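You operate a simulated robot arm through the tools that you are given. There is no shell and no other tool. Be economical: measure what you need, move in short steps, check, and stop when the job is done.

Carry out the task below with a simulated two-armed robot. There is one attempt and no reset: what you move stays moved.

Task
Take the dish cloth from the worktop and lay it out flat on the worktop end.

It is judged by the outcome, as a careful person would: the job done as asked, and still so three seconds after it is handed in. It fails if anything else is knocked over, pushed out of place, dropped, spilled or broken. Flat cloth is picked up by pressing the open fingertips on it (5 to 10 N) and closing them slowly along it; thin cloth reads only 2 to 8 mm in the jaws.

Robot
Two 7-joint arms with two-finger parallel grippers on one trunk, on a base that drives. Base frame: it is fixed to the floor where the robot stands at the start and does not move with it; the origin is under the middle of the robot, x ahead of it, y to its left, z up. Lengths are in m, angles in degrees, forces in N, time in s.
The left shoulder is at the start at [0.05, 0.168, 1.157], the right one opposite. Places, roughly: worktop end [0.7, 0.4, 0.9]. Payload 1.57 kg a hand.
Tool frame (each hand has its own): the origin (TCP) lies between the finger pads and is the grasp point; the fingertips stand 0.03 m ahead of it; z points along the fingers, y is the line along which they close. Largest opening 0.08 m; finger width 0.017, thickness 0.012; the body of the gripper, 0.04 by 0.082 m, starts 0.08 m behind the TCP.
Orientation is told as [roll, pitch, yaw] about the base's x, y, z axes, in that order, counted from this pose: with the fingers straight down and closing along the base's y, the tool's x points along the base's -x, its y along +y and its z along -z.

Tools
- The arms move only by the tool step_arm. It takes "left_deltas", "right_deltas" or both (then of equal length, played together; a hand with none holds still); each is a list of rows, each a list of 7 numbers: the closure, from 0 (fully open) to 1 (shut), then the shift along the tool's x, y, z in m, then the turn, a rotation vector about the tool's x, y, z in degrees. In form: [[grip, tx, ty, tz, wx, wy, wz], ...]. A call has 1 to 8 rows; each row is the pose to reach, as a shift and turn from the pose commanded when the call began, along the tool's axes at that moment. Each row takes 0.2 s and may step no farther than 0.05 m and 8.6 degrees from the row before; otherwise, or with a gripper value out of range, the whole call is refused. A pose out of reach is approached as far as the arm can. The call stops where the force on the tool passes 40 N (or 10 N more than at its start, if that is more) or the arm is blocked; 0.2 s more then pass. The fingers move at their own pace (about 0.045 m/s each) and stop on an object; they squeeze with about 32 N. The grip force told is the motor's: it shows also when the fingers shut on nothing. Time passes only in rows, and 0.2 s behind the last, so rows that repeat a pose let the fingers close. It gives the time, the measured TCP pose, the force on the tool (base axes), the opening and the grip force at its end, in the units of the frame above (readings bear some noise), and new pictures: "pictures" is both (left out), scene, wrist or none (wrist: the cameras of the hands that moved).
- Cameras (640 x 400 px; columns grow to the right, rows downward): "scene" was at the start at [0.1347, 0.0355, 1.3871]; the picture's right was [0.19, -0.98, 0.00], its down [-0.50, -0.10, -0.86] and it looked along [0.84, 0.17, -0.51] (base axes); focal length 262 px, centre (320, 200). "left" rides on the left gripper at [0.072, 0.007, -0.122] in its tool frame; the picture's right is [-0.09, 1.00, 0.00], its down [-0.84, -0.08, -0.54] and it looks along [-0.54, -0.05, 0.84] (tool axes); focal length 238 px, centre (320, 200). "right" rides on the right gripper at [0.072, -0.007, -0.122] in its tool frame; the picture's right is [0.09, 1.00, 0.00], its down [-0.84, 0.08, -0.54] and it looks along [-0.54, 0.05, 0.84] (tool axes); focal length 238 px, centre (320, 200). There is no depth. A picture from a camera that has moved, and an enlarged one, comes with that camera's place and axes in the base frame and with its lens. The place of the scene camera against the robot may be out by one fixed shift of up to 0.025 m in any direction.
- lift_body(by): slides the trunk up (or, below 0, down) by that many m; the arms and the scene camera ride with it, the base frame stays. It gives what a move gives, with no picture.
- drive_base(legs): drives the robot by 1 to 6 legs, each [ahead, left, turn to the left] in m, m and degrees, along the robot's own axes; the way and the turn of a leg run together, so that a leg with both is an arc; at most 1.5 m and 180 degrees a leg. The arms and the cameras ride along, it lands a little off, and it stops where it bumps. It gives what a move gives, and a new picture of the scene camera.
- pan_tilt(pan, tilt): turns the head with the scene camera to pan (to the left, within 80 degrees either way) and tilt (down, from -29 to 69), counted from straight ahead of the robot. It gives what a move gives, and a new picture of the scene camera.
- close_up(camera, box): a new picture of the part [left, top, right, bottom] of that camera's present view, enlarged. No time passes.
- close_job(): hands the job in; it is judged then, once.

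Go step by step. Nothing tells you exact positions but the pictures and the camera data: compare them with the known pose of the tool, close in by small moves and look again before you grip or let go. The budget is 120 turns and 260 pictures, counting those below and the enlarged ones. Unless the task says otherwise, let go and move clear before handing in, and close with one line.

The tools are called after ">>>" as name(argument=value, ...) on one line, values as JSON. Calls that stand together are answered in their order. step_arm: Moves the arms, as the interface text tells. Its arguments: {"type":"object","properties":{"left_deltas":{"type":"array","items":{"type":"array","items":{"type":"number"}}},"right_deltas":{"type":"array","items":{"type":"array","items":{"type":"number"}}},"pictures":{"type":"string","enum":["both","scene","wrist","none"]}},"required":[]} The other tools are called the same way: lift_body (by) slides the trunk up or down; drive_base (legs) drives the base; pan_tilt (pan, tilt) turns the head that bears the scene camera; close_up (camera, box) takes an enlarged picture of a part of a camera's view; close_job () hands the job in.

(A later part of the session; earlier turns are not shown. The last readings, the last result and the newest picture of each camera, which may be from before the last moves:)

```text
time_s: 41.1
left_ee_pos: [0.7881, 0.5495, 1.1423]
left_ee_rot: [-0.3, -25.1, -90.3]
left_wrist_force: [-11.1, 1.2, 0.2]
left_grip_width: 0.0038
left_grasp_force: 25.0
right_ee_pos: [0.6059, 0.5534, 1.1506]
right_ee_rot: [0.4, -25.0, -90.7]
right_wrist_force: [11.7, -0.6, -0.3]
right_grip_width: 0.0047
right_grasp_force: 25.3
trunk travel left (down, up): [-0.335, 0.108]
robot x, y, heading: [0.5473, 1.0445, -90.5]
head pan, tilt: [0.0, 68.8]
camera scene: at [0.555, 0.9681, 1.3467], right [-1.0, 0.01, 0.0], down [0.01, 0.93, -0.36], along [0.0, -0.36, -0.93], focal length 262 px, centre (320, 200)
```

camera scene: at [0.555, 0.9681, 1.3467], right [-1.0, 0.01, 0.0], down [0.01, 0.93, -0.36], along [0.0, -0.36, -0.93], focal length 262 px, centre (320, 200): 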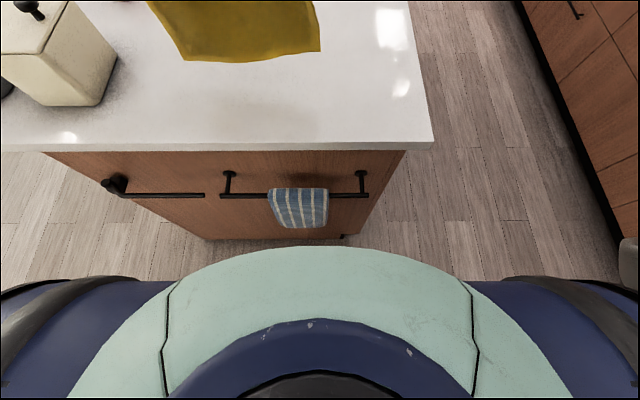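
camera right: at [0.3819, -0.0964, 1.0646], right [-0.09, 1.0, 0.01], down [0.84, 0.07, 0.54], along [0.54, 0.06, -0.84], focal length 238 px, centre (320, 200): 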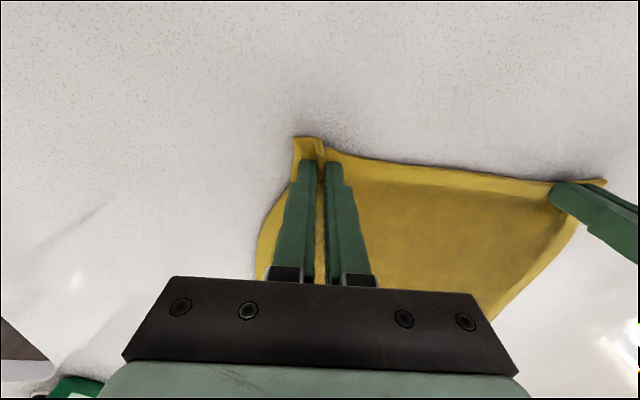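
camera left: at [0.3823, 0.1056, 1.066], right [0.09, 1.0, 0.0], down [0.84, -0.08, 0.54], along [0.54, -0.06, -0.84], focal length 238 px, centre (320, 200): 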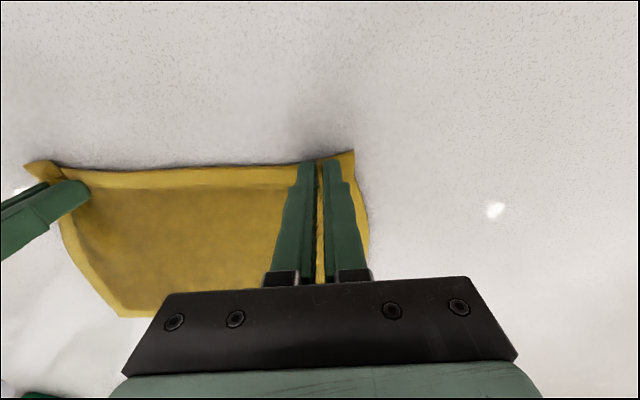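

The base stays clear of the towel and cabinet even with 0.035 m more ahead, so I drive that, ease the tension between the hands, and look again.

>>> drive_base(legs=[[0.035, 0, 0.3]])

>>> step_arm(left_deltas=[[1, 0.0, -0.003, 0.0, 0, 0, 0], [1, 0.0, -0.006, 0.01, 0, 0, 0]], right_deltas=[[1, 0.0, 0.001, 0.008, 0, 0, 0], [1, 0.003, 0.001, 0.018, 0, 0, 0]], pictures="none")

>>> pan_tilt(pan=5, tilt=45)

```text
time_s: 42.0
left_ee_pos: [0.79, 0.5139, 1.1408]
left_ee_rot: [-0.3, -25.0, -90.0]
left_wrist_force: [-10.4, 0.5, -0.3]
left_grip_width: 0.0034
left_grasp_force: 24.3
right_ee_pos: [0.6068, 0.5184, 1.1486]
right_ee_rot: [0.3, -24.9, -90.3]
right_wrist_force: [11.5, -0.8, -0.5]
right_grip_width: 0.0046
right_grasp_force: 25.6
trunk travel left (down, up): [-0.335, 0.108]
robot x, y, heading: [0.549, 1.0122, -90.3]
head pan, tilt: [0.0, 68.8]
camera scene: at [0.5554, 0.9323, 1.3466], right [-1.0, 0.0, 0.0], down [0.0, 0.93, -0.36], along [0.0, -0.36, -0.93], focal length 262 px, centre (320, 200)
```

scene: 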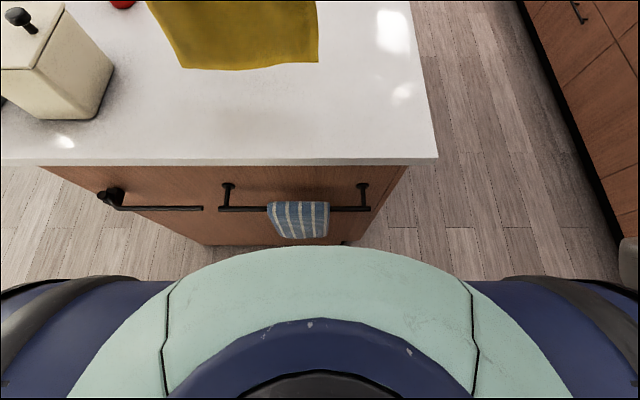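

```text
time_s: 42.6
left_ee_pos: [0.7833, 0.51, 1.1343]
left_ee_rot: [-0.1, -25.1, -90.0]
left_wrist_force: [-2.1, -0.6, -0.2]
left_grip_width: 0.0034
left_grasp_force: 24.8
right_ee_pos: [0.6077, 0.5127, 1.1321]
right_ee_rot: [0.4, -24.9, -90.5]
right_wrist_force: [2.3, -0.8, 0.0]
right_grip_width: 0.0044
right_grasp_force: 25.0
trunk travel left (down, up): [-0.335, 0.108]
robot x, y, heading: [0.5515, 1.0126, -89.8]
head pan, tilt: [0.0, 68.8]
```

```text
time_s: 43.5
left_ee_pos: [0.7847, 0.5109, 1.1339]
left_ee_rot: [-0.2, -25.1, -90.0]
left_wrist_force: [-1.4, -0.1, 0.1]
left_grip_width: 0.0036
left_grasp_force: 24.7
right_ee_pos: [0.6073, 0.5132, 1.1327]
right_ee_rot: [0.4, -24.9, -90.4]
right_wrist_force: [1.0, -0.4, 0.2]
right_grip_width: 0.0045
right_grasp_force: 24.9
trunk travel left (down, up): [-0.335, 0.108]
robot x, y, heading: [0.5472, 1.0141, -90.2]
head pan, tilt: [5.0, 45.0]
camera scene: at [0.5624, 0.9084, 1.3755], right [-1.0, -0.09, 0.0], down [-0.06, 0.7, -0.71], along [0.06, -0.7, -0.71], focal length 262 px, centre (320, 200)
```

scene: 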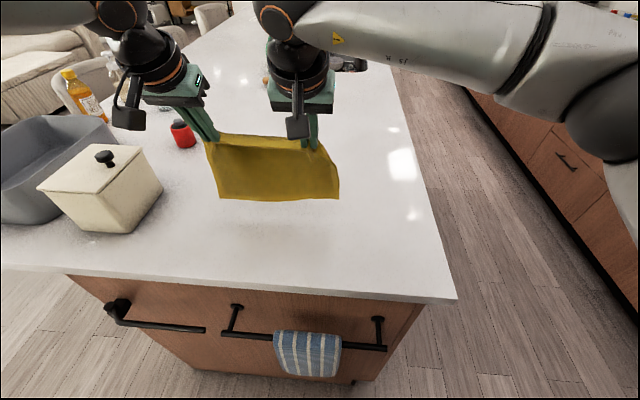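

The cloth hangs with its free edge about 3 cm above the surface at y≈0.50, which is right. I lower it straight down until the edge rests, then begin moving forward slowly.

>>> step_arm(left_deltas=[[1, 0.0085, 0, 0.018, 0, 0, 0], [1, 0.017, 0, 0.036, 0, 0, 0], [1, 0.017, 0, 0.036, 0, 0, 0], [1, 0.0085, 0, 0.043, 0, 0, 0], [1, 0.0009, 0, 0.0492, 0, 0, 0], [1, -0.0105, 0, 0.06, 0, 0, 0], [1, -0.022, 0, 0.071, 0, 0, 0], [1, -0.03, 0, 0.086, 0, 0, 0]], right_deltas=[[1, 0.0085, 0, 0.018, 0, 0, 0], [1, 0.017, 0, 0.036, 0, 0, 0], [1, 0.017, 0, 0.036, 0, 0, 0], [1, 0.0085, 0, 0.043, 0, 0, 0], [1, 0.0009, 0, 0.0492, 0, 0, 0], [1, -0.0105, 0, 0.06, 0, 0, 0], [1, -0.022, 0, 0.071, 0, 0, 0], [1, -0.03, 0, 0.086, 0, 0, 0]], pictures="scene")

```text
time_s: 45.3
left_ee_pos: [0.783, 0.446, 1.0695]
left_ee_rot: [-0.2, -25.0, -90.0]
left_wrist_force: [-1.6, -0.2, 0.0]
left_grip_width: 0.0035
left_grasp_force: 24.5
right_ee_pos: [0.6081, 0.4491, 1.0671]
right_ee_rot: [0.2, -25.1, -90.4]
right_wrist_force: [0.2, 0.3, 0.0]
right_grip_width: 0.0042
right_grasp_force: 24.8
trunk travel left (down, up): [-0.335, 0.108]
robot x, y, heading: [0.5485, 1.0096, -90.0]
head pan, tilt: [5.0, 45.0]
camera scene: at [0.5625, 0.9078, 1.3755], right [-1.0, -0.09, 0.0], down [-0.06, 0.7, -0.71], along [0.06, -0.7, -0.71], focal length 262 px, centre (320, 200)
```

scene: 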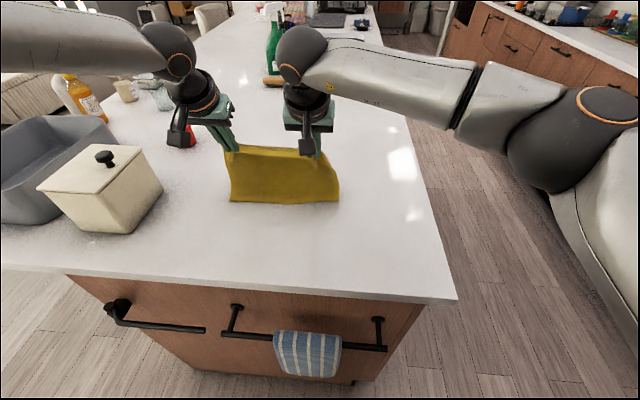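

The free edge rests at y≈0.47. I continue forward and down with more tilt.

>>> step_arm(left_deltas=[[1, -0.0097, 0, 0.0266, 0, -3, 0], [1, -0.0193, 0, 0.0532, 0, -6, 0], [1, -0.029, 0, 0.0797, 0, -9, 0], [1, -0.0365, 0, 0.1109, 0, -12, 0], [1, -0.0462, 0, 0.1374, 0, -15, 0]], right_deltas=[[1, -0.0097, 0, 0.0266, 0, -3, 0], [1, -0.0193, 0, 0.0532, 0, -6, 0], [1, -0.029, 0, 0.0797, 0, -9, 0], [1, -0.0365, 0, 0.1109, 0, -12, 0], [1, -0.0462, 0, 0.1374, 0, -15, 0]], pictures="scene")

```text
time_s: 46.5
left_ee_pos: [0.793, 0.3658, 0.975]
left_ee_rot: [-0.5, -40.2, -89.9]
left_wrist_force: [-10.4, -1.0, -0.8]
left_grip_width: 0.0035
left_grasp_force: 24.4
left hand out of reach, approached as far as the arm can: row 4, 5
right_ee_pos: [0.6117, 0.3505, 0.9613]
right_ee_rot: [0.8, -40.0, -90.3]
right_wrist_force: [9.7, 1.1, 0.7]
right_grip_width: 0.0046
right_grasp_force: 25.3
trunk travel left (down, up): [-0.335, 0.108]
robot x, y, heading: [0.55, 1.0142, -90.2]
head pan, tilt: [5.0, 45.0]
camera scene: at [0.5627, 0.9081, 1.3755], right [-1.0, -0.09, 0.0], down [-0.06, 0.7, -0.71], along [0.06, -0.7, -0.71], focal length 262 px, centre (320, 200)
```

scene: 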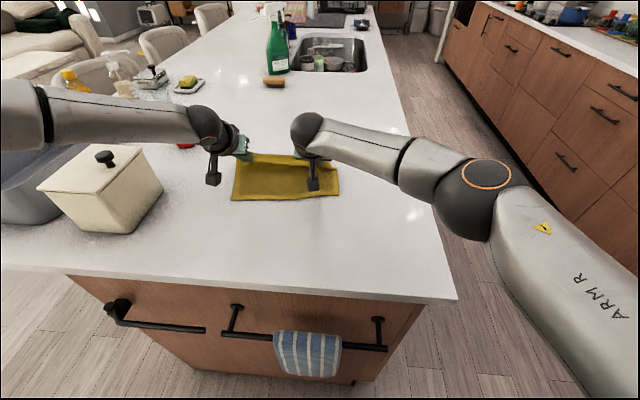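

The right hand is nearly down, and the left one is at its limit with its forearm passing close over the canister. Before going lower I look at that clearance.

>>> pan_tilt(pan=40, tilt=30)

>>> close_up(camera="left", box=[0, 0, 640, 400])

```text
time_s: 47.5
left_ee_pos: [0.7937, 0.3664, 0.9742]
left_ee_rot: [-0.4, -40.3, -89.9]
left_wrist_force: [-15.8, -0.9, -1.6]
left_grip_width: 0.0037
left_grasp_force: 24.3
right_ee_pos: [0.6106, 0.3514, 0.9627]
right_ee_rot: [0.6, -40.1, -90.4]
right_wrist_force: [15.4, 1.4, 2.0]
right_grip_width: 0.0048
right_grasp_force: 25.1
trunk travel left (down, up): [-0.335, 0.108]
robot x, y, heading: [0.5469, 1.0155, -90.0]
head pan, tilt: [40.0, 30.0]
camera scene: at [0.6134, 0.9201, 1.3981], right [-0.77, -0.64, 0.0], down [-0.32, 0.38, -0.87], along [0.56, -0.66, -0.5], focal length 262 px, centre (320, 200)
```

scene: 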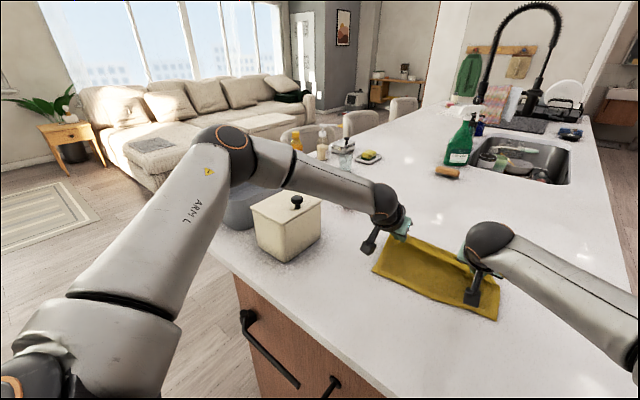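

```text
1.00 times, centred on (320, 200) of left
camera zoom: at [0.8003, 0.4993, 1.0229], right [1.0, -0.07, 0.05], down [-0.07, -0.29, 0.95], along [-0.06, -0.95, -0.29], focal length 238 px, centre (320, 200)
```

zoom: 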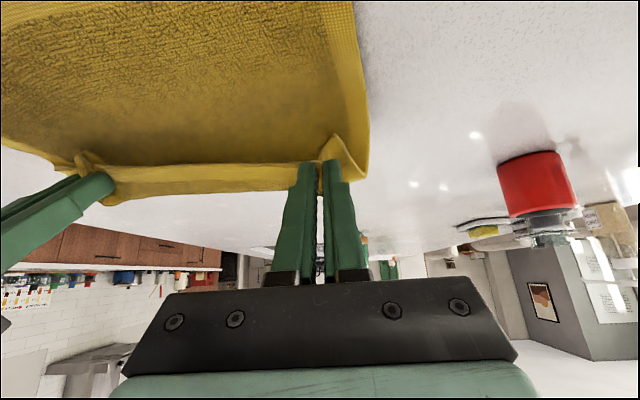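

The forearm clears the canister by several centimetres. The free edge slid forward to y≈0.45, which leaves slack in the cloth, so I lift again, go further back and start with the free edge at y≈0.54.

>>> step_arm(left_deltas=[[1, -0.018, -0.003, -0.037, 0, 2, 0], [1, -0.0361, -0.006, -0.0742, 0, 4, 0], [1, -0.0356, -0.006, -0.1203, 0, 7, 0], [1, -0.0211, -0.006, -0.1651, 0, 10, 0], [1, 0.0, -0.006, -0.2023, 0, 13, 0], [1, 0.0235, -0.006, -0.2287, 0, 15, 0], [1, 0.0388, -0.006, -0.2416, 0, 15, 0], [1, 0.0388, -0.006, -0.2416, 0, 15, 0]], right_deltas=[[1, -0.017, 0.001, -0.039, 0, 2, 0], [1, -0.034, 0.002, -0.079, 0, 4, 0], [1, -0.0335, 0.002, -0.1273, 0, 7, 0], [1, -0.019, 0.002, -0.1741, 0, 10, 0], [1, 0.002, 0.002, -0.2143, 0, 13, 0], [1, 0.0265, 0.002, -0.2437, 0, 15, 0], [1, 0.0432, 0.002, -0.2596, 0, 15, 0], [1, 0.0432, 0.002, -0.2596, 0, 15, 0]], pictures="none")

>>> pan_tilt(pan=15, tilt=45)

```text
time_s: 49.3
left_ee_pos: [0.7896, 0.5526, 1.1346]
left_ee_rot: [-0.2, -25.2, -89.9]
left_wrist_force: [-6.2, 0.0, -0.4]
left_grip_width: 0.0037
left_grasp_force: 24.4
right_ee_pos: [0.6104, 0.5524, 1.1351]
right_ee_rot: [0.5, -25.0, -90.5]
right_wrist_force: [5.6, 0.1, -0.6]
right_grip_width: 0.0042
right_grasp_force: 24.4
trunk travel left (down, up): [-0.335, 0.108]
robot x, y, heading: [0.5482, 1.0105, -90.1]
head pan, tilt: [40.0, 30.0]
```

```text
time_s: 50.2
left_ee_pos: [0.7892, 0.5534, 1.1342]
left_ee_rot: [-0.1, -25.1, -90.0]
left_wrist_force: [-5.2, 0.0, -0.3]
left_grip_width: 0.0037
left_grasp_force: 24.7
right_ee_pos: [0.6113, 0.5511, 1.1359]
right_ee_rot: [0.4, -25.1, -90.5]
right_wrist_force: [5.3, 0.4, -0.1]
right_grip_width: 0.0041
right_grasp_force: 25.3
trunk travel left (down, up): [-0.335, 0.108]
robot x, y, heading: [0.5511, 1.0131, -89.8]
head pan, tilt: [15.0, 45.0]
camera scene: at [0.5764, 0.9109, 1.3756], right [-0.97, -0.26, 0.0], down [-0.18, 0.68, -0.71], along [0.18, -0.68, -0.71], focal length 262 px, centre (320, 200)
```

scene: 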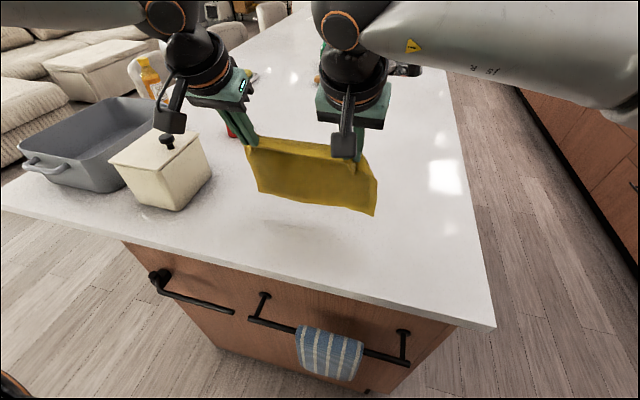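

The cloth hangs straight at y≈0.54. I lower it until the edge rests, then go forward and down.

>>> step_arm(left_deltas=[[1, 0.0106, -0.001, 0.0227, 0, 0, 0], [1, 0.0212, -0.002, 0.0453, 0, 0, 0], [1, 0.0212, -0.002, 0.0453, 0, 0, 0], [1, -0.0018, -0.002, 0.0671, 0, -3, 0], [1, -0.0205, -0.002, 0.0979, 0, -6, 0], [1, -0.0371, -0.002, 0.1332, 0, -9, 0]], right_deltas=[[1, 0.0106, 0.001, 0.0227, 0, 0, 0], [1, 0.0212, 0.002, 0.0453, 0, 0, 0], [1, 0.0212, 0.002, 0.0453, 0, 0, 0], [1, -0.0018, 0.002, 0.0671, 0, -3, 0], [1, -0.0205, 0.002, 0.0979, 0, -6, 0], [1, -0.0371, 0.002, 0.1332, 0, -9, 0]], pictures="scene")

```text
time_s: 51.6
left_ee_pos: [0.787, 0.4634, 1.0294]
left_ee_rot: [-0.1, -34.1, -89.9]
left_wrist_force: [-0.3, -0.3, 0.4]
left_grip_width: 0.0034
left_grasp_force: 24.4
right_ee_pos: [0.6153, 0.4595, 1.0294]
right_ee_rot: [0.3, -34.0, -90.5]
right_wrist_force: [-0.4, -0.4, 1.0]
right_grip_width: 0.0044
right_grasp_force: 25.5
trunk travel left (down, up): [-0.335, 0.108]
robot x, y, heading: [0.5472, 1.0129, -89.8]
head pan, tilt: [15.0, 45.0]
camera scene: at [0.5764, 0.9097, 1.3754], right [-0.97, -0.26, 0.0], down [-0.18, 0.68, -0.71], along [0.18, -0.68, -0.71], focal length 262 px, centre (320, 200)
```

scene: 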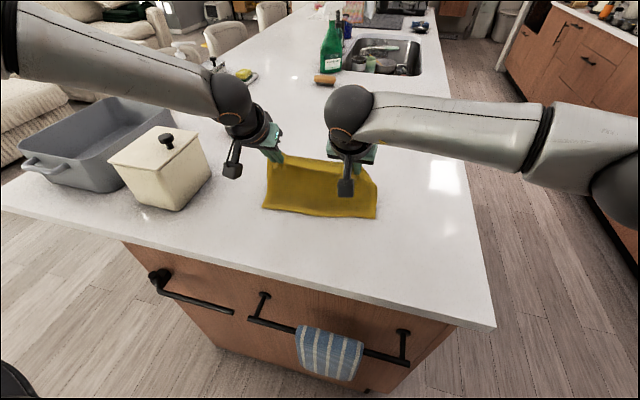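

The free edge rests at y≈0.51. I continue forward and down to just above the surface.

>>> step_arm(left_deltas=[[1, -0.0068, 0, 0.0347, 0, -2, 0], [1, -0.0163, 0, 0.0653, 0, -4, 0], [1, -0.0245, 0, 0.0889, 0, -6, 0], [1, -0.0313, 0, 0.1055, 0, -6, 0], [1, -0.0352, 0, 0.1178, 0, -6, 0]], right_deltas=[[1, -0.0068, 0, 0.0347, 0, -2, 0], [1, -0.0163, 0, 0.0653, 0, -4, 0], [1, -0.0245, 0, 0.0889, 0, -6, 0], [1, -0.0313, 0, 0.1055, 0, -6, 0], [1, -0.0352, 0, 0.1178, 0, -6, 0]])

```text
time_s: 52.8
left_ee_pos: [0.7893, 0.3791, 0.9572]
left_ee_rot: [-0.3, -40.2, -90.0]
left_wrist_force: [-4.0, -1.1, 0.0]
left_grip_width: 0.0035
left_grasp_force: 23.7
left hand out of reach, approached as far as the arm can: row 5
right_ee_pos: [0.613, 0.3642, 0.951]
right_ee_rot: [0.4, -40.1, -90.4]
right_wrist_force: [2.9, -0.2, 0.5]
right_grip_width: 0.0045
right_grasp_force: 25.2
trunk travel left (down, up): [-0.335, 0.108]
robot x, y, heading: [0.5477, 1.0132, -89.8]
head pan, tilt: [15.0, 45.0]
camera scene: at [0.5763, 0.9109, 1.3756], right [-0.97, -0.26, 0.0], down [-0.18, 0.68, -0.71], along [0.18, -0.68, -0.71], focal length 262 px, centre (320, 200)
camera right: at [0.6066, 0.497, 0.9976], right [1.0, 0.07, -0.05], down [0.07, -0.29, 0.95], along [0.05, -0.95, -0.3], focal length 238 px, centre (320, 200)
camera left: at [0.7955, 0.5123, 1.0063], right [1.0, -0.07, 0.06], down [-0.07, -0.29, 0.95], along [-0.05, -0.95, -0.29], focal length 238 px, centre (320, 200)
```

scene: 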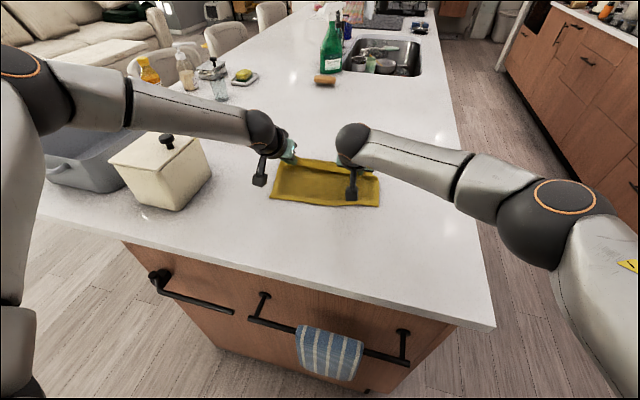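
right: 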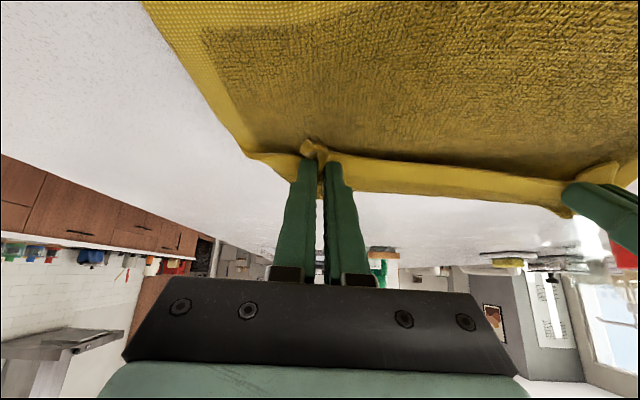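
left: 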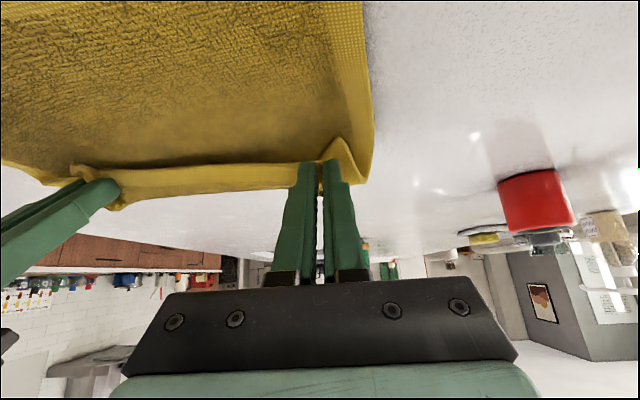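

The hands are just above the surface, and the cloth is nearly down. Pushing it further forward is beyond reach, so I press lightly, open the fingers to spread the pinched folds, and then pull the near edge back to take out any slack.

>>> step_arm(left_deltas=[[1, 0.004, 0, 0.005, 0, 0, 0], [1, 0.0077, 0, 0.0092, 0, 0, 0], [1, 0.0077, 0, 0.0092, 0, 0, 0]], right_deltas=[[1, 0.002, 0, 0.003, 0, 0, 0], [1, 0.0045, 0, 0.0054, 0, 0, 0], [1, 0.0045, 0, 0.0054, 0, 0, 0]], pictures="none")

```text
time_s: 53.6
left_ee_pos: [0.7924, 0.383, 0.9507]
left_ee_rot: [-0.3, -40.2, -89.9]
left_wrist_force: [-6.6, -0.6, -1.2]
left_grip_width: 0.0038
left_grasp_force: 24.8
left hand out of reach, approached as far as the arm can: row 2, 3
right_ee_pos: [0.6136, 0.3655, 0.9449]
right_ee_rot: [0.5, -40.2, -90.4]
right_wrist_force: [5.9, -0.2, 6.7]
right_grip_width: 0.0043
right_grasp_force: 25.2
trunk travel left (down, up): [-0.335, 0.108]
robot x, y, heading: [0.5493, 1.0146, -90.0]
head pan, tilt: [15.0, 45.0]
```

>>> step_arm(left_deltas=[[1, 0.006, -0.002, 0.0, 0, 0, 0], [1, 0.0125, -0.003, -0.0005, 0, 0, 0], [1, 0.0125, -0.003, -0.0005, 0, 0, 0]], pictures="none")

```text
time_s: 54.4
left_ee_pos: [0.791, 0.393, 0.9428]
left_ee_rot: [-0.2, -40.2, -90.1]
left_wrist_force: [-4.9, -1.8, 2.2]
left_grip_width: 0.0034
left_grasp_force: 24.4
right_ee_pos: [0.6142, 0.3654, 0.9448]
right_ee_rot: [0.5, -40.2, -90.6]
right_wrist_force: [7.0, -0.7, 9.4]
right_grip_width: 0.0042
right_grasp_force: 24.9
trunk travel left (down, up): [-0.335, 0.108]
robot x, y, heading: [0.5483, 1.0125, -90.2]
head pan, tilt: [15.0, 45.0]
```

Both hands touch the surface now, so I open the fingers slowly to spread the corners.

>>> step_arm(left_deltas=[[0.9, 0.0, 0, 0.0, 0, 0, 0], [0.8, 0.0, 0, 0.0, 0, 0, 0], [0.7, 0.0, 0, 0, 0, 0, 0], [0.6, 0.0, 0, 0, 0, 0, 0], [0.5, 0.0, 0, 0, 0, 0, 0], [0.4, 0.0, 0, 0, 0, 0, 0]], right_deltas=[[0.9, 0.0, 0, 0.0, 0, 0, 0], [0.8, 0.0, 0, 0.0, 0, 0, 0], [0.7, 0.0, 0, 0, 0, 0, 0], [0.6, 0.0, 0, 0, 0, 0, 0], [0.5, 0.0, 0, 0, 0, 0, 0], [0.4, 0.0, 0, 0, 0, 0, 0]])

```text
time_s: 55.8
left_ee_pos: [0.7904, 0.3917, 0.9424]
left_ee_rot: [-0.1, -40.2, -90.0]
left_wrist_force: [-1.4, 0.2, 5.4]
left_grip_width: 0.0453
left_grasp_force: 0.0
right_ee_pos: [0.6127, 0.3652, 0.9437]
right_ee_rot: [0.4, -40.0, -90.6]
right_wrist_force: [0.6, 0.4, 2.6]
right_grip_width: 0.048
right_grasp_force: 0.0
trunk travel left (down, up): [-0.335, 0.108]
robot x, y, heading: [0.5495, 1.0127, -90.1]
head pan, tilt: [15.0, 45.0]
camera scene: at [0.5759, 0.9117, 1.3756], right [-0.97, -0.26, 0.0], down [-0.18, 0.68, -0.71], along [0.18, -0.68, -0.71], focal length 262 px, centre (320, 200)
camera right: at [0.6062, 0.4977, 0.9903], right [1.0, 0.06, -0.05], down [0.07, -0.29, 0.95], along [0.05, -0.95, -0.3], focal length 238 px, centre (320, 200)
camera left: at [0.7961, 0.5263, 0.9902], right [1.0, -0.07, 0.06], down [-0.08, -0.29, 0.95], along [-0.05, -0.95, -0.29], focal length 238 px, centre (320, 200)
```

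scene: 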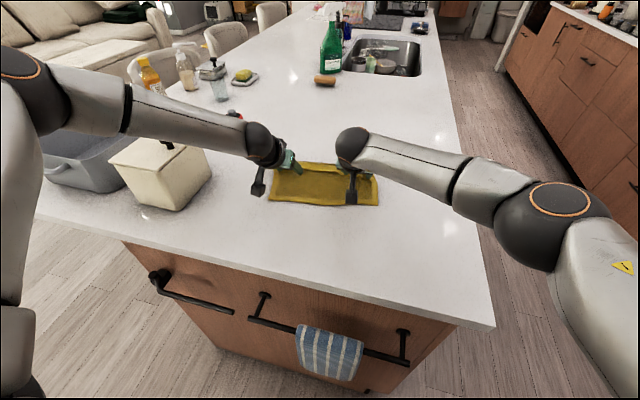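
right: 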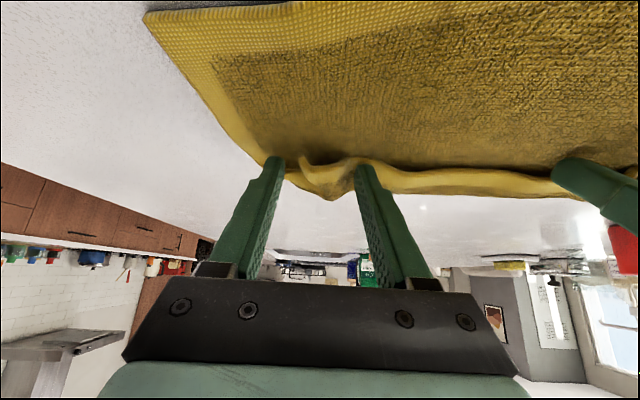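
left: 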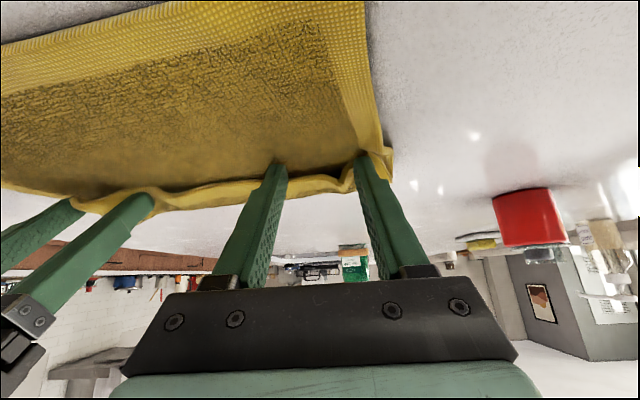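

The corners are released. I retract both hands along their fingers, up and back, and look at the cloth.

>>> step_arm(left_deltas=[[0.4, -0.005, 0, -0.03, 0, 0, 0], [0.4, -0.02, 0, -0.07, 0, 3, 0], [0.4, -0.03, 0, -0.115, 0, 8, 0], [0.4, -0.03, 0, -0.16, 0, 15, 0], [0.4, -0.02, 0.0, -0.2, 0, 22, 0]], right_deltas=[[0.4, -0.005, 0, -0.03, 0, 0, 0], [0.4, -0.02, 0, -0.07, 0, 3, 0], [0.4, -0.03, 0, -0.115, 0, 8, 0], [0.4, -0.03, 0, -0.16, 0, 15, 0], [0.4, -0.02, -0.0, -0.2, 0, 22, 0]])

```text
time_s: 57.0
left_ee_pos: [0.791, 0.5072, 1.109]
left_ee_rot: [-0.2, -18.0, -90.1]
left_wrist_force: [0.4, 0.7, -0.9]
left_grip_width: 0.0481
left_grasp_force: 0.1
right_ee_pos: [0.6136, 0.4786, 1.108]
right_ee_rot: [0.3, -17.9, -90.2]
right_wrist_force: [-0.5, 0.2, -0.4]
right_grip_width: 0.0481
right_grasp_force: 0.1
trunk travel left (down, up): [-0.335, 0.108]
robot x, y, heading: [0.5488, 1.011, -90.1]
head pan, tilt: [15.0, 45.0]
camera scene: at [0.5762, 0.9117, 1.3756], right [-0.97, -0.26, 0.0], down [-0.18, 0.68, -0.71], along [0.18, -0.68, -0.71], focal length 262 px, centre (320, 200)
camera right: at [0.6064, 0.5836, 1.2026], right [1.0, 0.08, -0.02], down [0.07, -0.63, 0.77], along [0.05, -0.77, -0.63], focal length 238 px, centre (320, 200)
camera left: at [0.7976, 0.6125, 1.2041], right [1.0, -0.09, 0.03], down [-0.08, -0.63, 0.77], along [-0.05, -0.77, -0.63], focal length 238 px, centre (320, 200)
```

scene: 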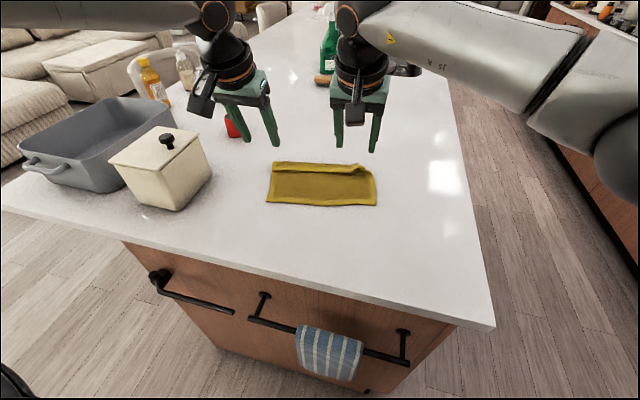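
right: 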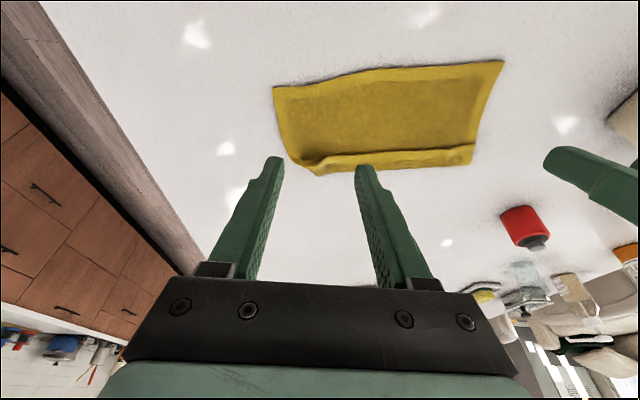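
left: 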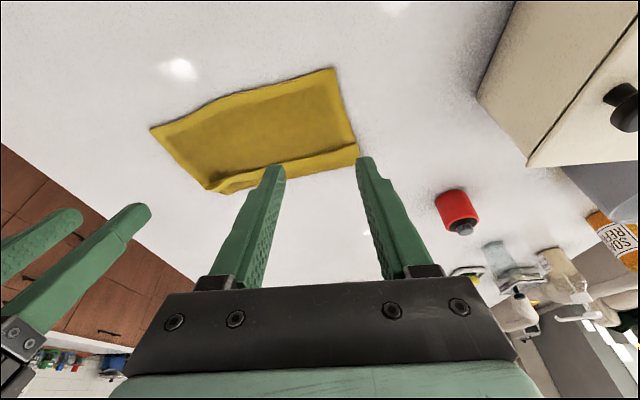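

>>> close_up(camera="scene", box=[250, 140, 394, 230])

>>> close_up(camera="right", box=[240, 20, 528, 200])

```text
4.44 times, centred on (322, 185) of scene
camera zoom: at [0.5762, 0.9117, 1.3756], right [-0.97, -0.26, 0.0], down [-0.18, 0.68, -0.71], along [0.18, -0.68, -0.71], focal length 1163 px, centre (311, 267)
```

zoom: 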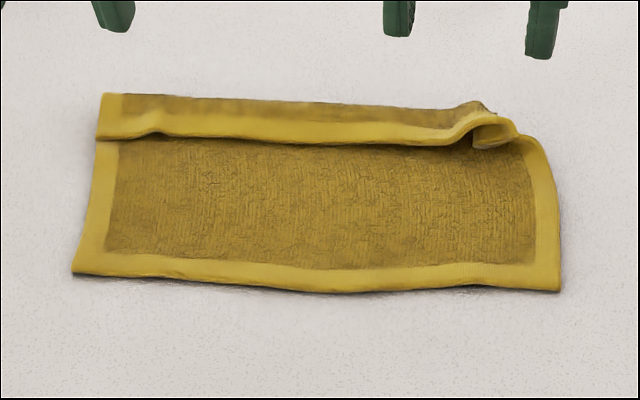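

```text
2.22 times, centred on (384, 110) of right
camera zoom: at [0.6064, 0.5836, 1.2026], right [1.0, 0.08, -0.02], down [0.07, -0.63, 0.77], along [0.05, -0.77, -0.63], focal length 530 px, centre (178, 400)
```

zoom: 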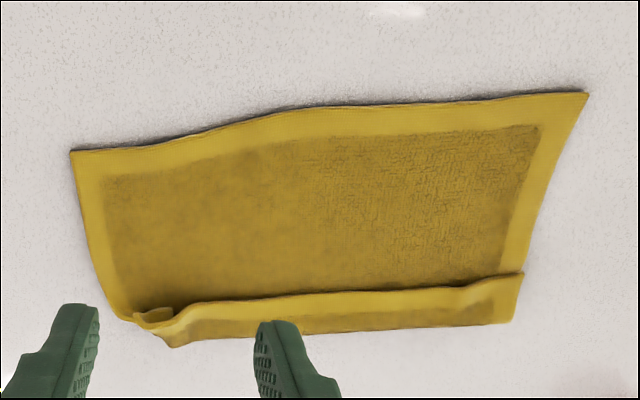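

The far strip has folded over towards me. If I pick the cloth up by its near edge and let it hang, the flap should fall open, and then I can lay it back towards me. The near corners are at about (0.813, 0.498) and (0.555, 0.446), and I place both hands vertically above them.

>>> step_arm(left_deltas=[[0.5, 0.004, -0.0045, 0.036, 0, 4.5, 0], [0.5, 0.008, -0.009, 0.073, 0, 9, 0], [0.5, 0.0125, -0.0135, 0.11, 0, 13.5, 0], [0.5, 0.0169, -0.018, 0.146, 0, 18, 0], [0.5, 0.0169, -0.018, 0.146, 0, 18, 0]], right_deltas=[[0.5, 0.002, -0.0045, 0.037, 0, 4.5, 0], [0.5, 0.004, -0.009, 0.074, 0, 9, 0], [0.5, 0.006, -0.0135, 0.111, 0, 13.5, 0], [0.5, 0.0075, -0.0186, 0.148, 0, 18, 0], [0.5, 0.0075, -0.0186, 0.148, 0, 18, 0]])

```text
time_s: 58.2
left_ee_pos: [0.7816, 0.4904, 0.9687]
left_ee_rot: [-0.2, -0.2, -90.0]
left_wrist_force: [0.2, 0.3, 0.7]
left_grip_width: 0.0401
left_grasp_force: 0.0
left hand out of reach, approached as far as the arm can: row 4, 5
right_ee_pos: [0.5892, 0.4488, 0.9655]
right_ee_rot: [0.3, 0.0, -90.3]
right_wrist_force: [-0.7, -0.5, -0.2]
right_grip_width: 0.0398
right_grasp_force: 0.2
right hand out of reach, approached as far as the arm can: row 4, 5
trunk travel left (down, up): [-0.335, 0.108]
robot x, y, heading: [0.5519, 1.0129, -90.2]
head pan, tilt: [15.0, 45.0]
camera scene: at [0.577, 0.9111, 1.3756], right [-0.97, -0.26, 0.0], down [-0.18, 0.68, -0.71], along [0.18, -0.68, -0.71], focal length 262 px, centre (320, 200)
camera right: at [0.5823, 0.5204, 1.0867], right [1.0, 0.09, 0.01], down [0.07, -0.84, 0.54], along [0.05, -0.54, -0.84], focal length 238 px, centre (320, 200)
camera left: at [0.7877, 0.5625, 1.0923], right [1.0, -0.09, 0.0], down [-0.08, -0.84, 0.54], along [-0.05, -0.54, -0.84], focal length 238 px, centre (320, 200)
```

scene: 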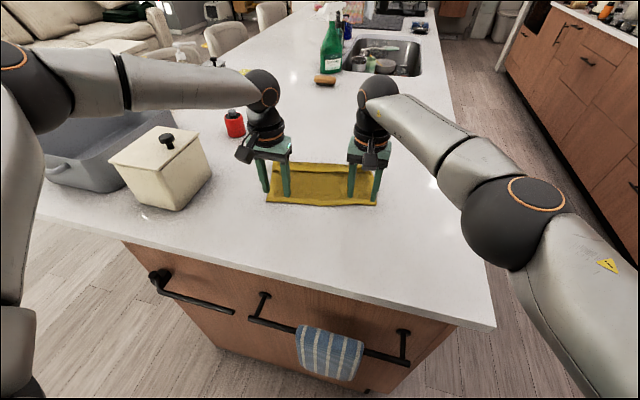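
right: 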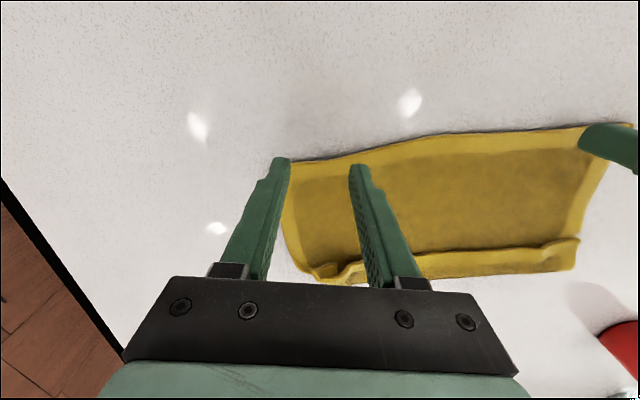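
left: 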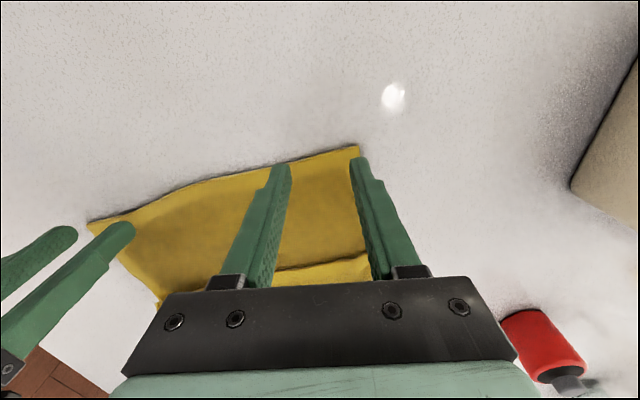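

The vertical reach ends just short. I tilt both hands by 15° and move them slightly forward over the corner points.

>>> step_arm(left_deltas=[[0.5, 0.0, -0.003, 0.0, 0, -7.5, 0], [0.5, -0.009, -0.006, 0.005, 0, -15, 0], [0.5, -0.018, -0.01, 0.01, 0, -18, 0], [0.5, -0.018, -0.01, 0.016, 0, -18, 0]], right_deltas=[[0.5, 0.0, 0.004, 0.0, 0, -7.5, 0], [0.5, -0.006, 0.009, 0.005, 0, -15, 0], [0.5, -0.012, 0.014, 0.01, 0, -18, 0], [0.5, -0.012, 0.014, 0.013, 0, -18, 0]], pictures="wrist")

```text
time_s: 59.2
left_ee_pos: [0.7717, 0.4724, 0.9534]
left_ee_rot: [-0.2, -18.3, -90.0]
left_wrist_force: [-0.2, -1.0, 0.0]
left_grip_width: 0.0399
left_grasp_force: 0.1
right_ee_pos: [0.6013, 0.4375, 0.9525]
right_ee_rot: [0.3, -18.0, -90.4]
right_wrist_force: [-1.0, 0.6, 0.6]
right_grip_width: 0.0399
right_grasp_force: 0.0
trunk travel left (down, up): [-0.335, 0.108]
robot x, y, heading: [0.5487, 1.0122, -90.2]
head pan, tilt: [15.0, 45.0]
camera right: at [0.5959, 0.5424, 1.0445], right [1.0, 0.08, -0.02], down [0.07, -0.63, 0.78], along [0.05, -0.77, -0.63], focal length 238 px, centre (320, 200)
camera left: at [0.7771, 0.5788, 1.0476], right [1.0, -0.09, 0.03], down [-0.08, -0.63, 0.78], along [-0.05, -0.77, -0.63], focal length 238 px, centre (320, 200)
```

right: 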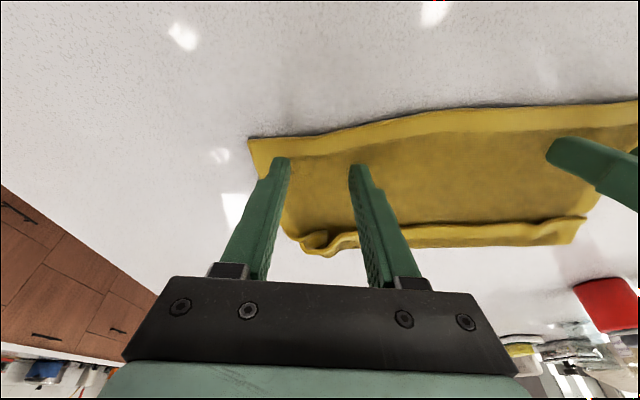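
left: 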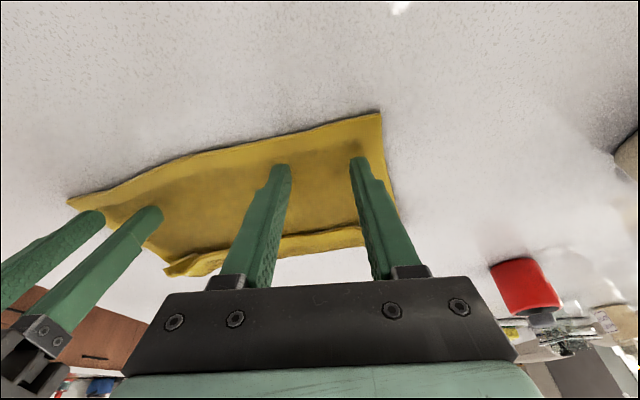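

Slightly too far in, so I shift back by 1 cm and lower to contact.

>>> step_arm(left_deltas=[[0.5, 0.006, 0, 0.002, 0, 0, 0], [0.5, 0.012, 0, 0.0045, 0, 0, 0], [0.5, 0.0125, 0, 0.006, 0, 0, 0], [0.5, 0.0125, 0, 0.006, 0, 0, 0]], right_deltas=[[0.5, 0.006, 0, 0.002, 0, 0, 0], [0.5, 0.012, 0, 0.0045, 0, 0, 0], [0.5, 0.0125, 0, 0.006, 0, 0, 0], [0.5, 0.0125, 0, 0.006, 0, 0, 0]], pictures="none")

```text
time_s: 60.2
left_ee_pos: [0.7706, 0.4829, 0.944]
left_ee_rot: [-0.2, -18.1, -90.0]
left_wrist_force: [-0.4, -0.8, 3.1]
left_grip_width: 0.0397
left_grasp_force: 0.0
right_ee_pos: [0.6034, 0.4476, 0.9432]
right_ee_rot: [0.4, -18.2, -90.4]
right_wrist_force: [1.7, -2.0, 9.2]
right_grip_width: 0.0397
right_grasp_force: 0.1
trunk travel left (down, up): [-0.335, 0.108]
robot x, y, heading: [0.5487, 1.0111, -90.2]
head pan, tilt: [15.0, 45.0]
```

Contact is good on both sides. I press the left a trifle more and close both slowly.

>>> step_arm(left_deltas=[[0.5, 0.0003, 0, 0.001, 0, 0, 0], [0.58, 0.0003, 0, 0.001, 0, 0, 0], [0.66, 0.0003, 0, 0.001, 0, 0, 0], [0.74, 0.0003, 0, 0.001, 0, 0, 0], [0.82, 0.0003, 0, 0.001, 0, 0, 0], [0.9, 0.0003, 0, 0.001, 0, 0, 0], [1, 0.0003, 0, 0.001, 0, 0, 0], [1, 0.0003, 0, 0.001, 0, 0, 0]], right_deltas=[[0.5, 0, 0, 0, 0, 0, 0], [0.58, 0, 0, 0, 0, 0, 0], [0.66, 0, 0, 0, 0, 0, 0], [0.74, 0, 0, 0, 0, 0, 0], [0.82, 0, 0, 0, 0, 0, 0], [0.9, 0, 0, 0, 0, 0, 0], [1, 0, 0, 0, 0, 0, 0], [1, 0, 0, 0, 0, 0, 0]], pictures="wrist")

```text
time_s: 62.0
left_ee_pos: [0.7706, 0.4838, 0.943]
left_ee_rot: [-0.3, -18.4, -90.0]
left_wrist_force: [-7.9, -1.5, 6.1]
left_grip_width: 0.0027
left_grasp_force: 24.4
right_ee_pos: [0.6043, 0.4511, 0.9437]
right_ee_rot: [0.5, -18.0, -90.3]
right_wrist_force: [8.4, 1.1, 13.8]
right_grip_width: 0.0045
right_grasp_force: 25.3
trunk travel left (down, up): [-0.335, 0.108]
robot x, y, heading: [0.5488, 1.0161, -90.1]
head pan, tilt: [15.0, 45.0]
camera right: at [0.5966, 0.5547, 1.0365], right [1.0, 0.08, -0.02], down [0.07, -0.63, 0.78], along [0.05, -0.77, -0.63], focal length 238 px, centre (320, 200)
camera left: at [0.7767, 0.5906, 1.0384], right [1.0, -0.09, 0.02], down [-0.08, -0.62, 0.78], along [-0.05, -0.78, -0.63], focal length 238 px, centre (320, 200)
```

right: 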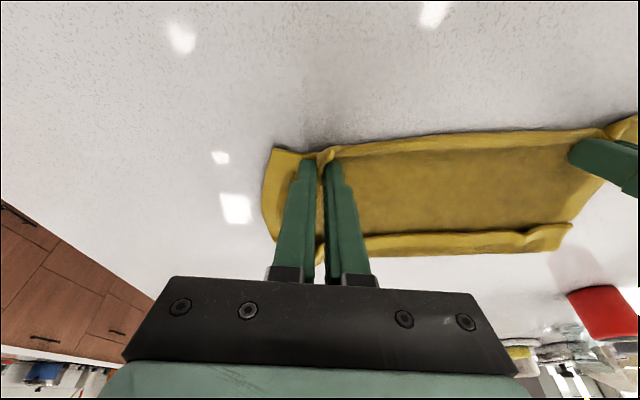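
left: 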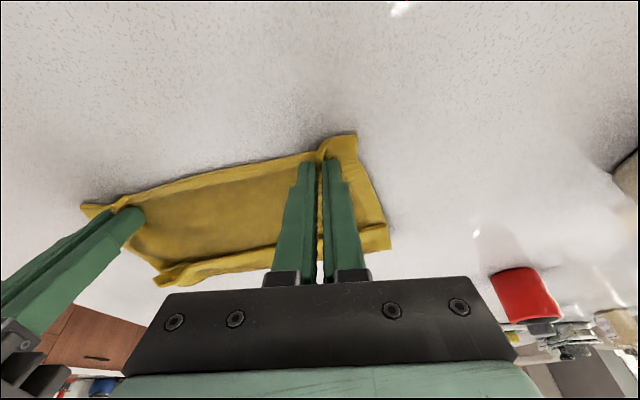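

Both near corners are gripped. I lift, bringing the hands level, so the flap can fall open.

>>> step_arm(left_deltas=[[1, -0.009, -0.001, -0.032, 0, 0, 0], [1, -0.018, -0.002, -0.064, 0, 0, 0], [1, -0.028, -0.002, -0.096, 0, 0, 0], [1, -0.037, -0.002, -0.128, 0, 0, 0], [1, -0.046, -0.002, -0.16, 0, 0, 0], [1, -0.056, -0.002, -0.192, 0, 0, 0], [1, -0.056, -0.002, -0.192, 0, 0, 0]], right_deltas=[[1, -0.004, 0.002, -0.033, 0, 0, 0], [1, -0.008, 0.003, -0.067, 0, 0, 0], [1, -0.012, 0.003, -0.101, 0, 0, 0], [1, -0.016, 0.003, -0.135, 0, 0, 0], [1, -0.02, 0.003, -0.169, 0, 0, 0], [1, -0.0238, 0.003, -0.2026, 0, 0, 0], [1, -0.0238, 0.003, -0.2026, 0, 0, 0]], pictures="scene")

>>> close_up(camera="scene", box=[210, 100, 402, 220])

```text
time_s: 63.6
left_ee_pos: [0.7714, 0.4901, 1.1423]
left_ee_rot: [-0.2, -18.1, -90.0]
left_wrist_force: [-3.6, 0.1, 0.4]
left_grip_width: 0.0026
left_grasp_force: 24.2
right_ee_pos: [0.6053, 0.4874, 1.1452]
right_ee_rot: [0.3, -18.0, -90.4]
right_wrist_force: [3.7, -0.5, -0.1]
right_grip_width: 0.0041
right_grasp_force: 25.1
trunk travel left (down, up): [-0.335, 0.108]
robot x, y, heading: [0.5478, 1.0108, -90.0]
head pan, tilt: [15.0, 45.0]
camera scene: at [0.5764, 0.9106, 1.3755], right [-0.97, -0.26, 0.0], down [-0.18, 0.68, -0.71], along [0.18, -0.68, -0.71], focal length 262 px, centre (320, 200)
```

scene: 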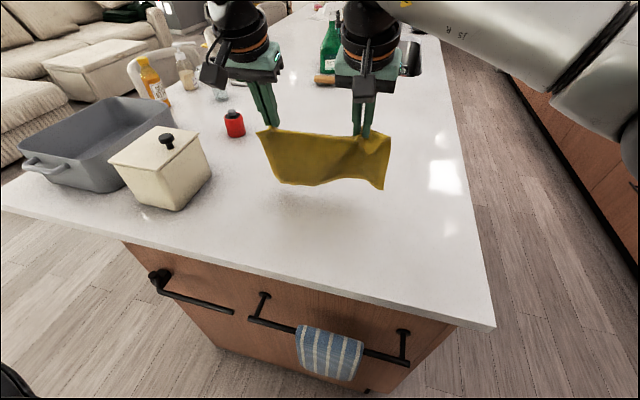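

```text
3.33 times, centred on (306, 160) of scene
camera zoom: at [0.5764, 0.9106, 1.3755], right [-0.97, -0.26, 0.0], down [-0.18, 0.68, -0.71], along [0.18, -0.68, -0.71], focal length 873 px, centre (367, 333)
```

zoom: 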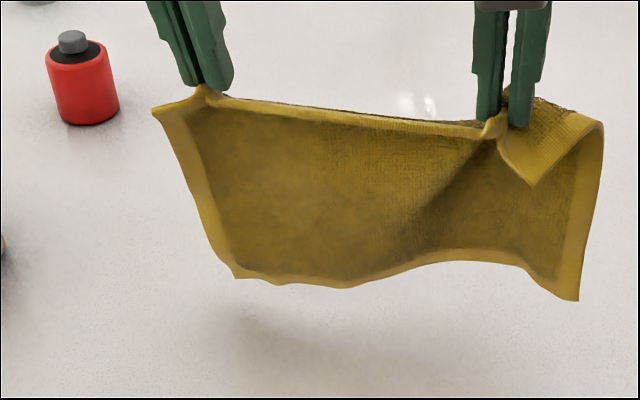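

The flap fell open on the right, but on the left the hem seems still folded behind. I shake the cloth with a few quick moves to free it.

>>> step_arm(left_deltas=[[1, 0, 0, -0.045, 0, 0, 0], [1, 0, 0, -0.09, 0, 0, 0], [1, 0, 0, -0.045, 0, 0, 0], [1, 0, 0, -0.09, 0, 0, 0], [1, 0.045, 0, -0.085, 0, 0, 0], [1, 0.0, 0, -0.085, 0, 0, 0], [1, 0.045, 0, -0.085, 0, 0, 0], [1, 0.0, 0, -0.07, 0, 0, 0]], right_deltas=[[1, 0, 0, -0.045, 0, 0, 0], [1, 0, 0, -0.09, 0, 0, 0], [1, 0, 0, -0.045, 0, 0, 0], [1, 0, 0, -0.09, 0, 0, 0], [1, 0.045, 0, -0.085, 0, 0, 0], [1, 0.0, 0, -0.085, 0, 0, 0], [1, 0.045, 0, -0.085, 0, 0, 0], [1, 0.0, 0, -0.07, 0, 0, 0]], pictures="none")

>>> step_arm(left_deltas=[[1, 0, 0, 0, 0, 0, 0], [1, 0, 0, 0, 0, 0, 0], [1, 0, 0, 0, 0, 0, 0]], pictures="none")

>>> close_up(camera="scene", box=[210, 70, 402, 190])

>>> close_up(camera="right", box=[0, 0, 640, 400])

```text
time_s: 65.4
left_ee_pos: [0.7738, 0.5059, 1.2058]
left_ee_rot: [-0.2, -17.8, -90.0]
left_wrist_force: [-4.9, 0.0, 0.3]
left_grip_width: 0.0028
left_grasp_force: 23.8
right_ee_pos: [0.6044, 0.5038, 1.2076]
right_ee_rot: [0.3, -17.7, -90.4]
right_wrist_force: [6.0, -0.6, 0.0]
right_grip_width: 0.0042
right_grasp_force: 25.1
trunk travel left (down, up): [-0.335, 0.108]
robot x, y, heading: [0.5507, 1.011, -90.0]
head pan, tilt: [15.0, 45.0]
```

```text
time_s: 66.2
left_ee_pos: [0.7714, 0.5103, 1.2073]
left_ee_rot: [-0.2, -18.1, -90.0]
left_wrist_force: [-5.1, -0.1, -0.6]
left_grip_width: 0.0029
left_grasp_force: 24.0
right_ee_pos: [0.6031, 0.5079, 1.2099]
right_ee_rot: [0.3, -18.0, -90.4]
right_wrist_force: [5.7, -0.5, -0.3]
right_grip_width: 0.0044
right_grasp_force: 25.4
trunk travel left (down, up): [-0.335, 0.108]
robot x, y, heading: [0.5499, 1.0107, -90.0]
head pan, tilt: [15.0, 45.0]
```

```text
3.33 times, centred on (306, 130) of scene
camera zoom: at [0.5764, 0.9106, 1.3755], right [-0.97, -0.26, 0.0], down [-0.18, 0.68, -0.71], along [0.18, -0.68, -0.71], focal length 873 px, centre (367, 433)
```

zoom: 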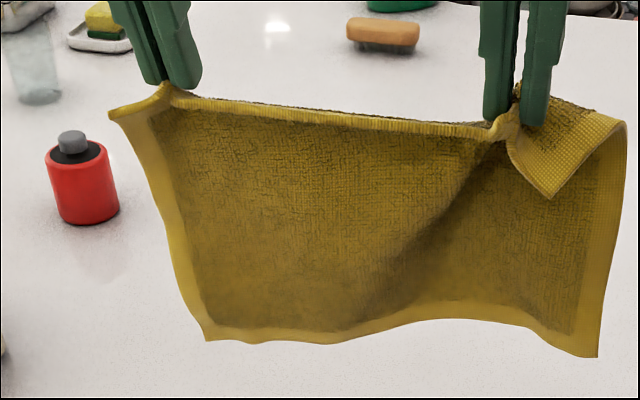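

```text
1.00 times, centred on (320, 200) of right
camera zoom: at [0.5974, 0.6133, 1.3027], right [1.0, 0.08, -0.02], down [0.07, -0.63, 0.77], along [0.05, -0.77, -0.63], focal length 238 px, centre (320, 200)
```

zoom: 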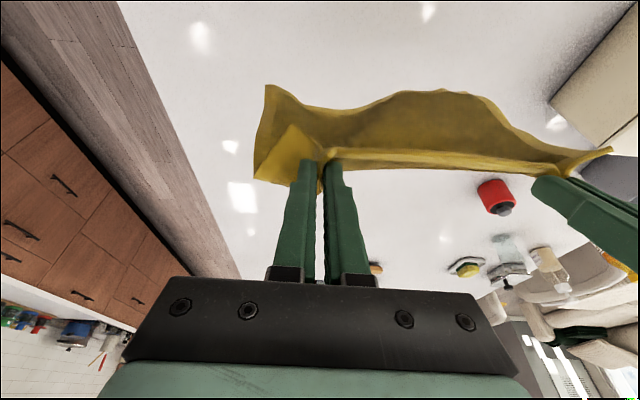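

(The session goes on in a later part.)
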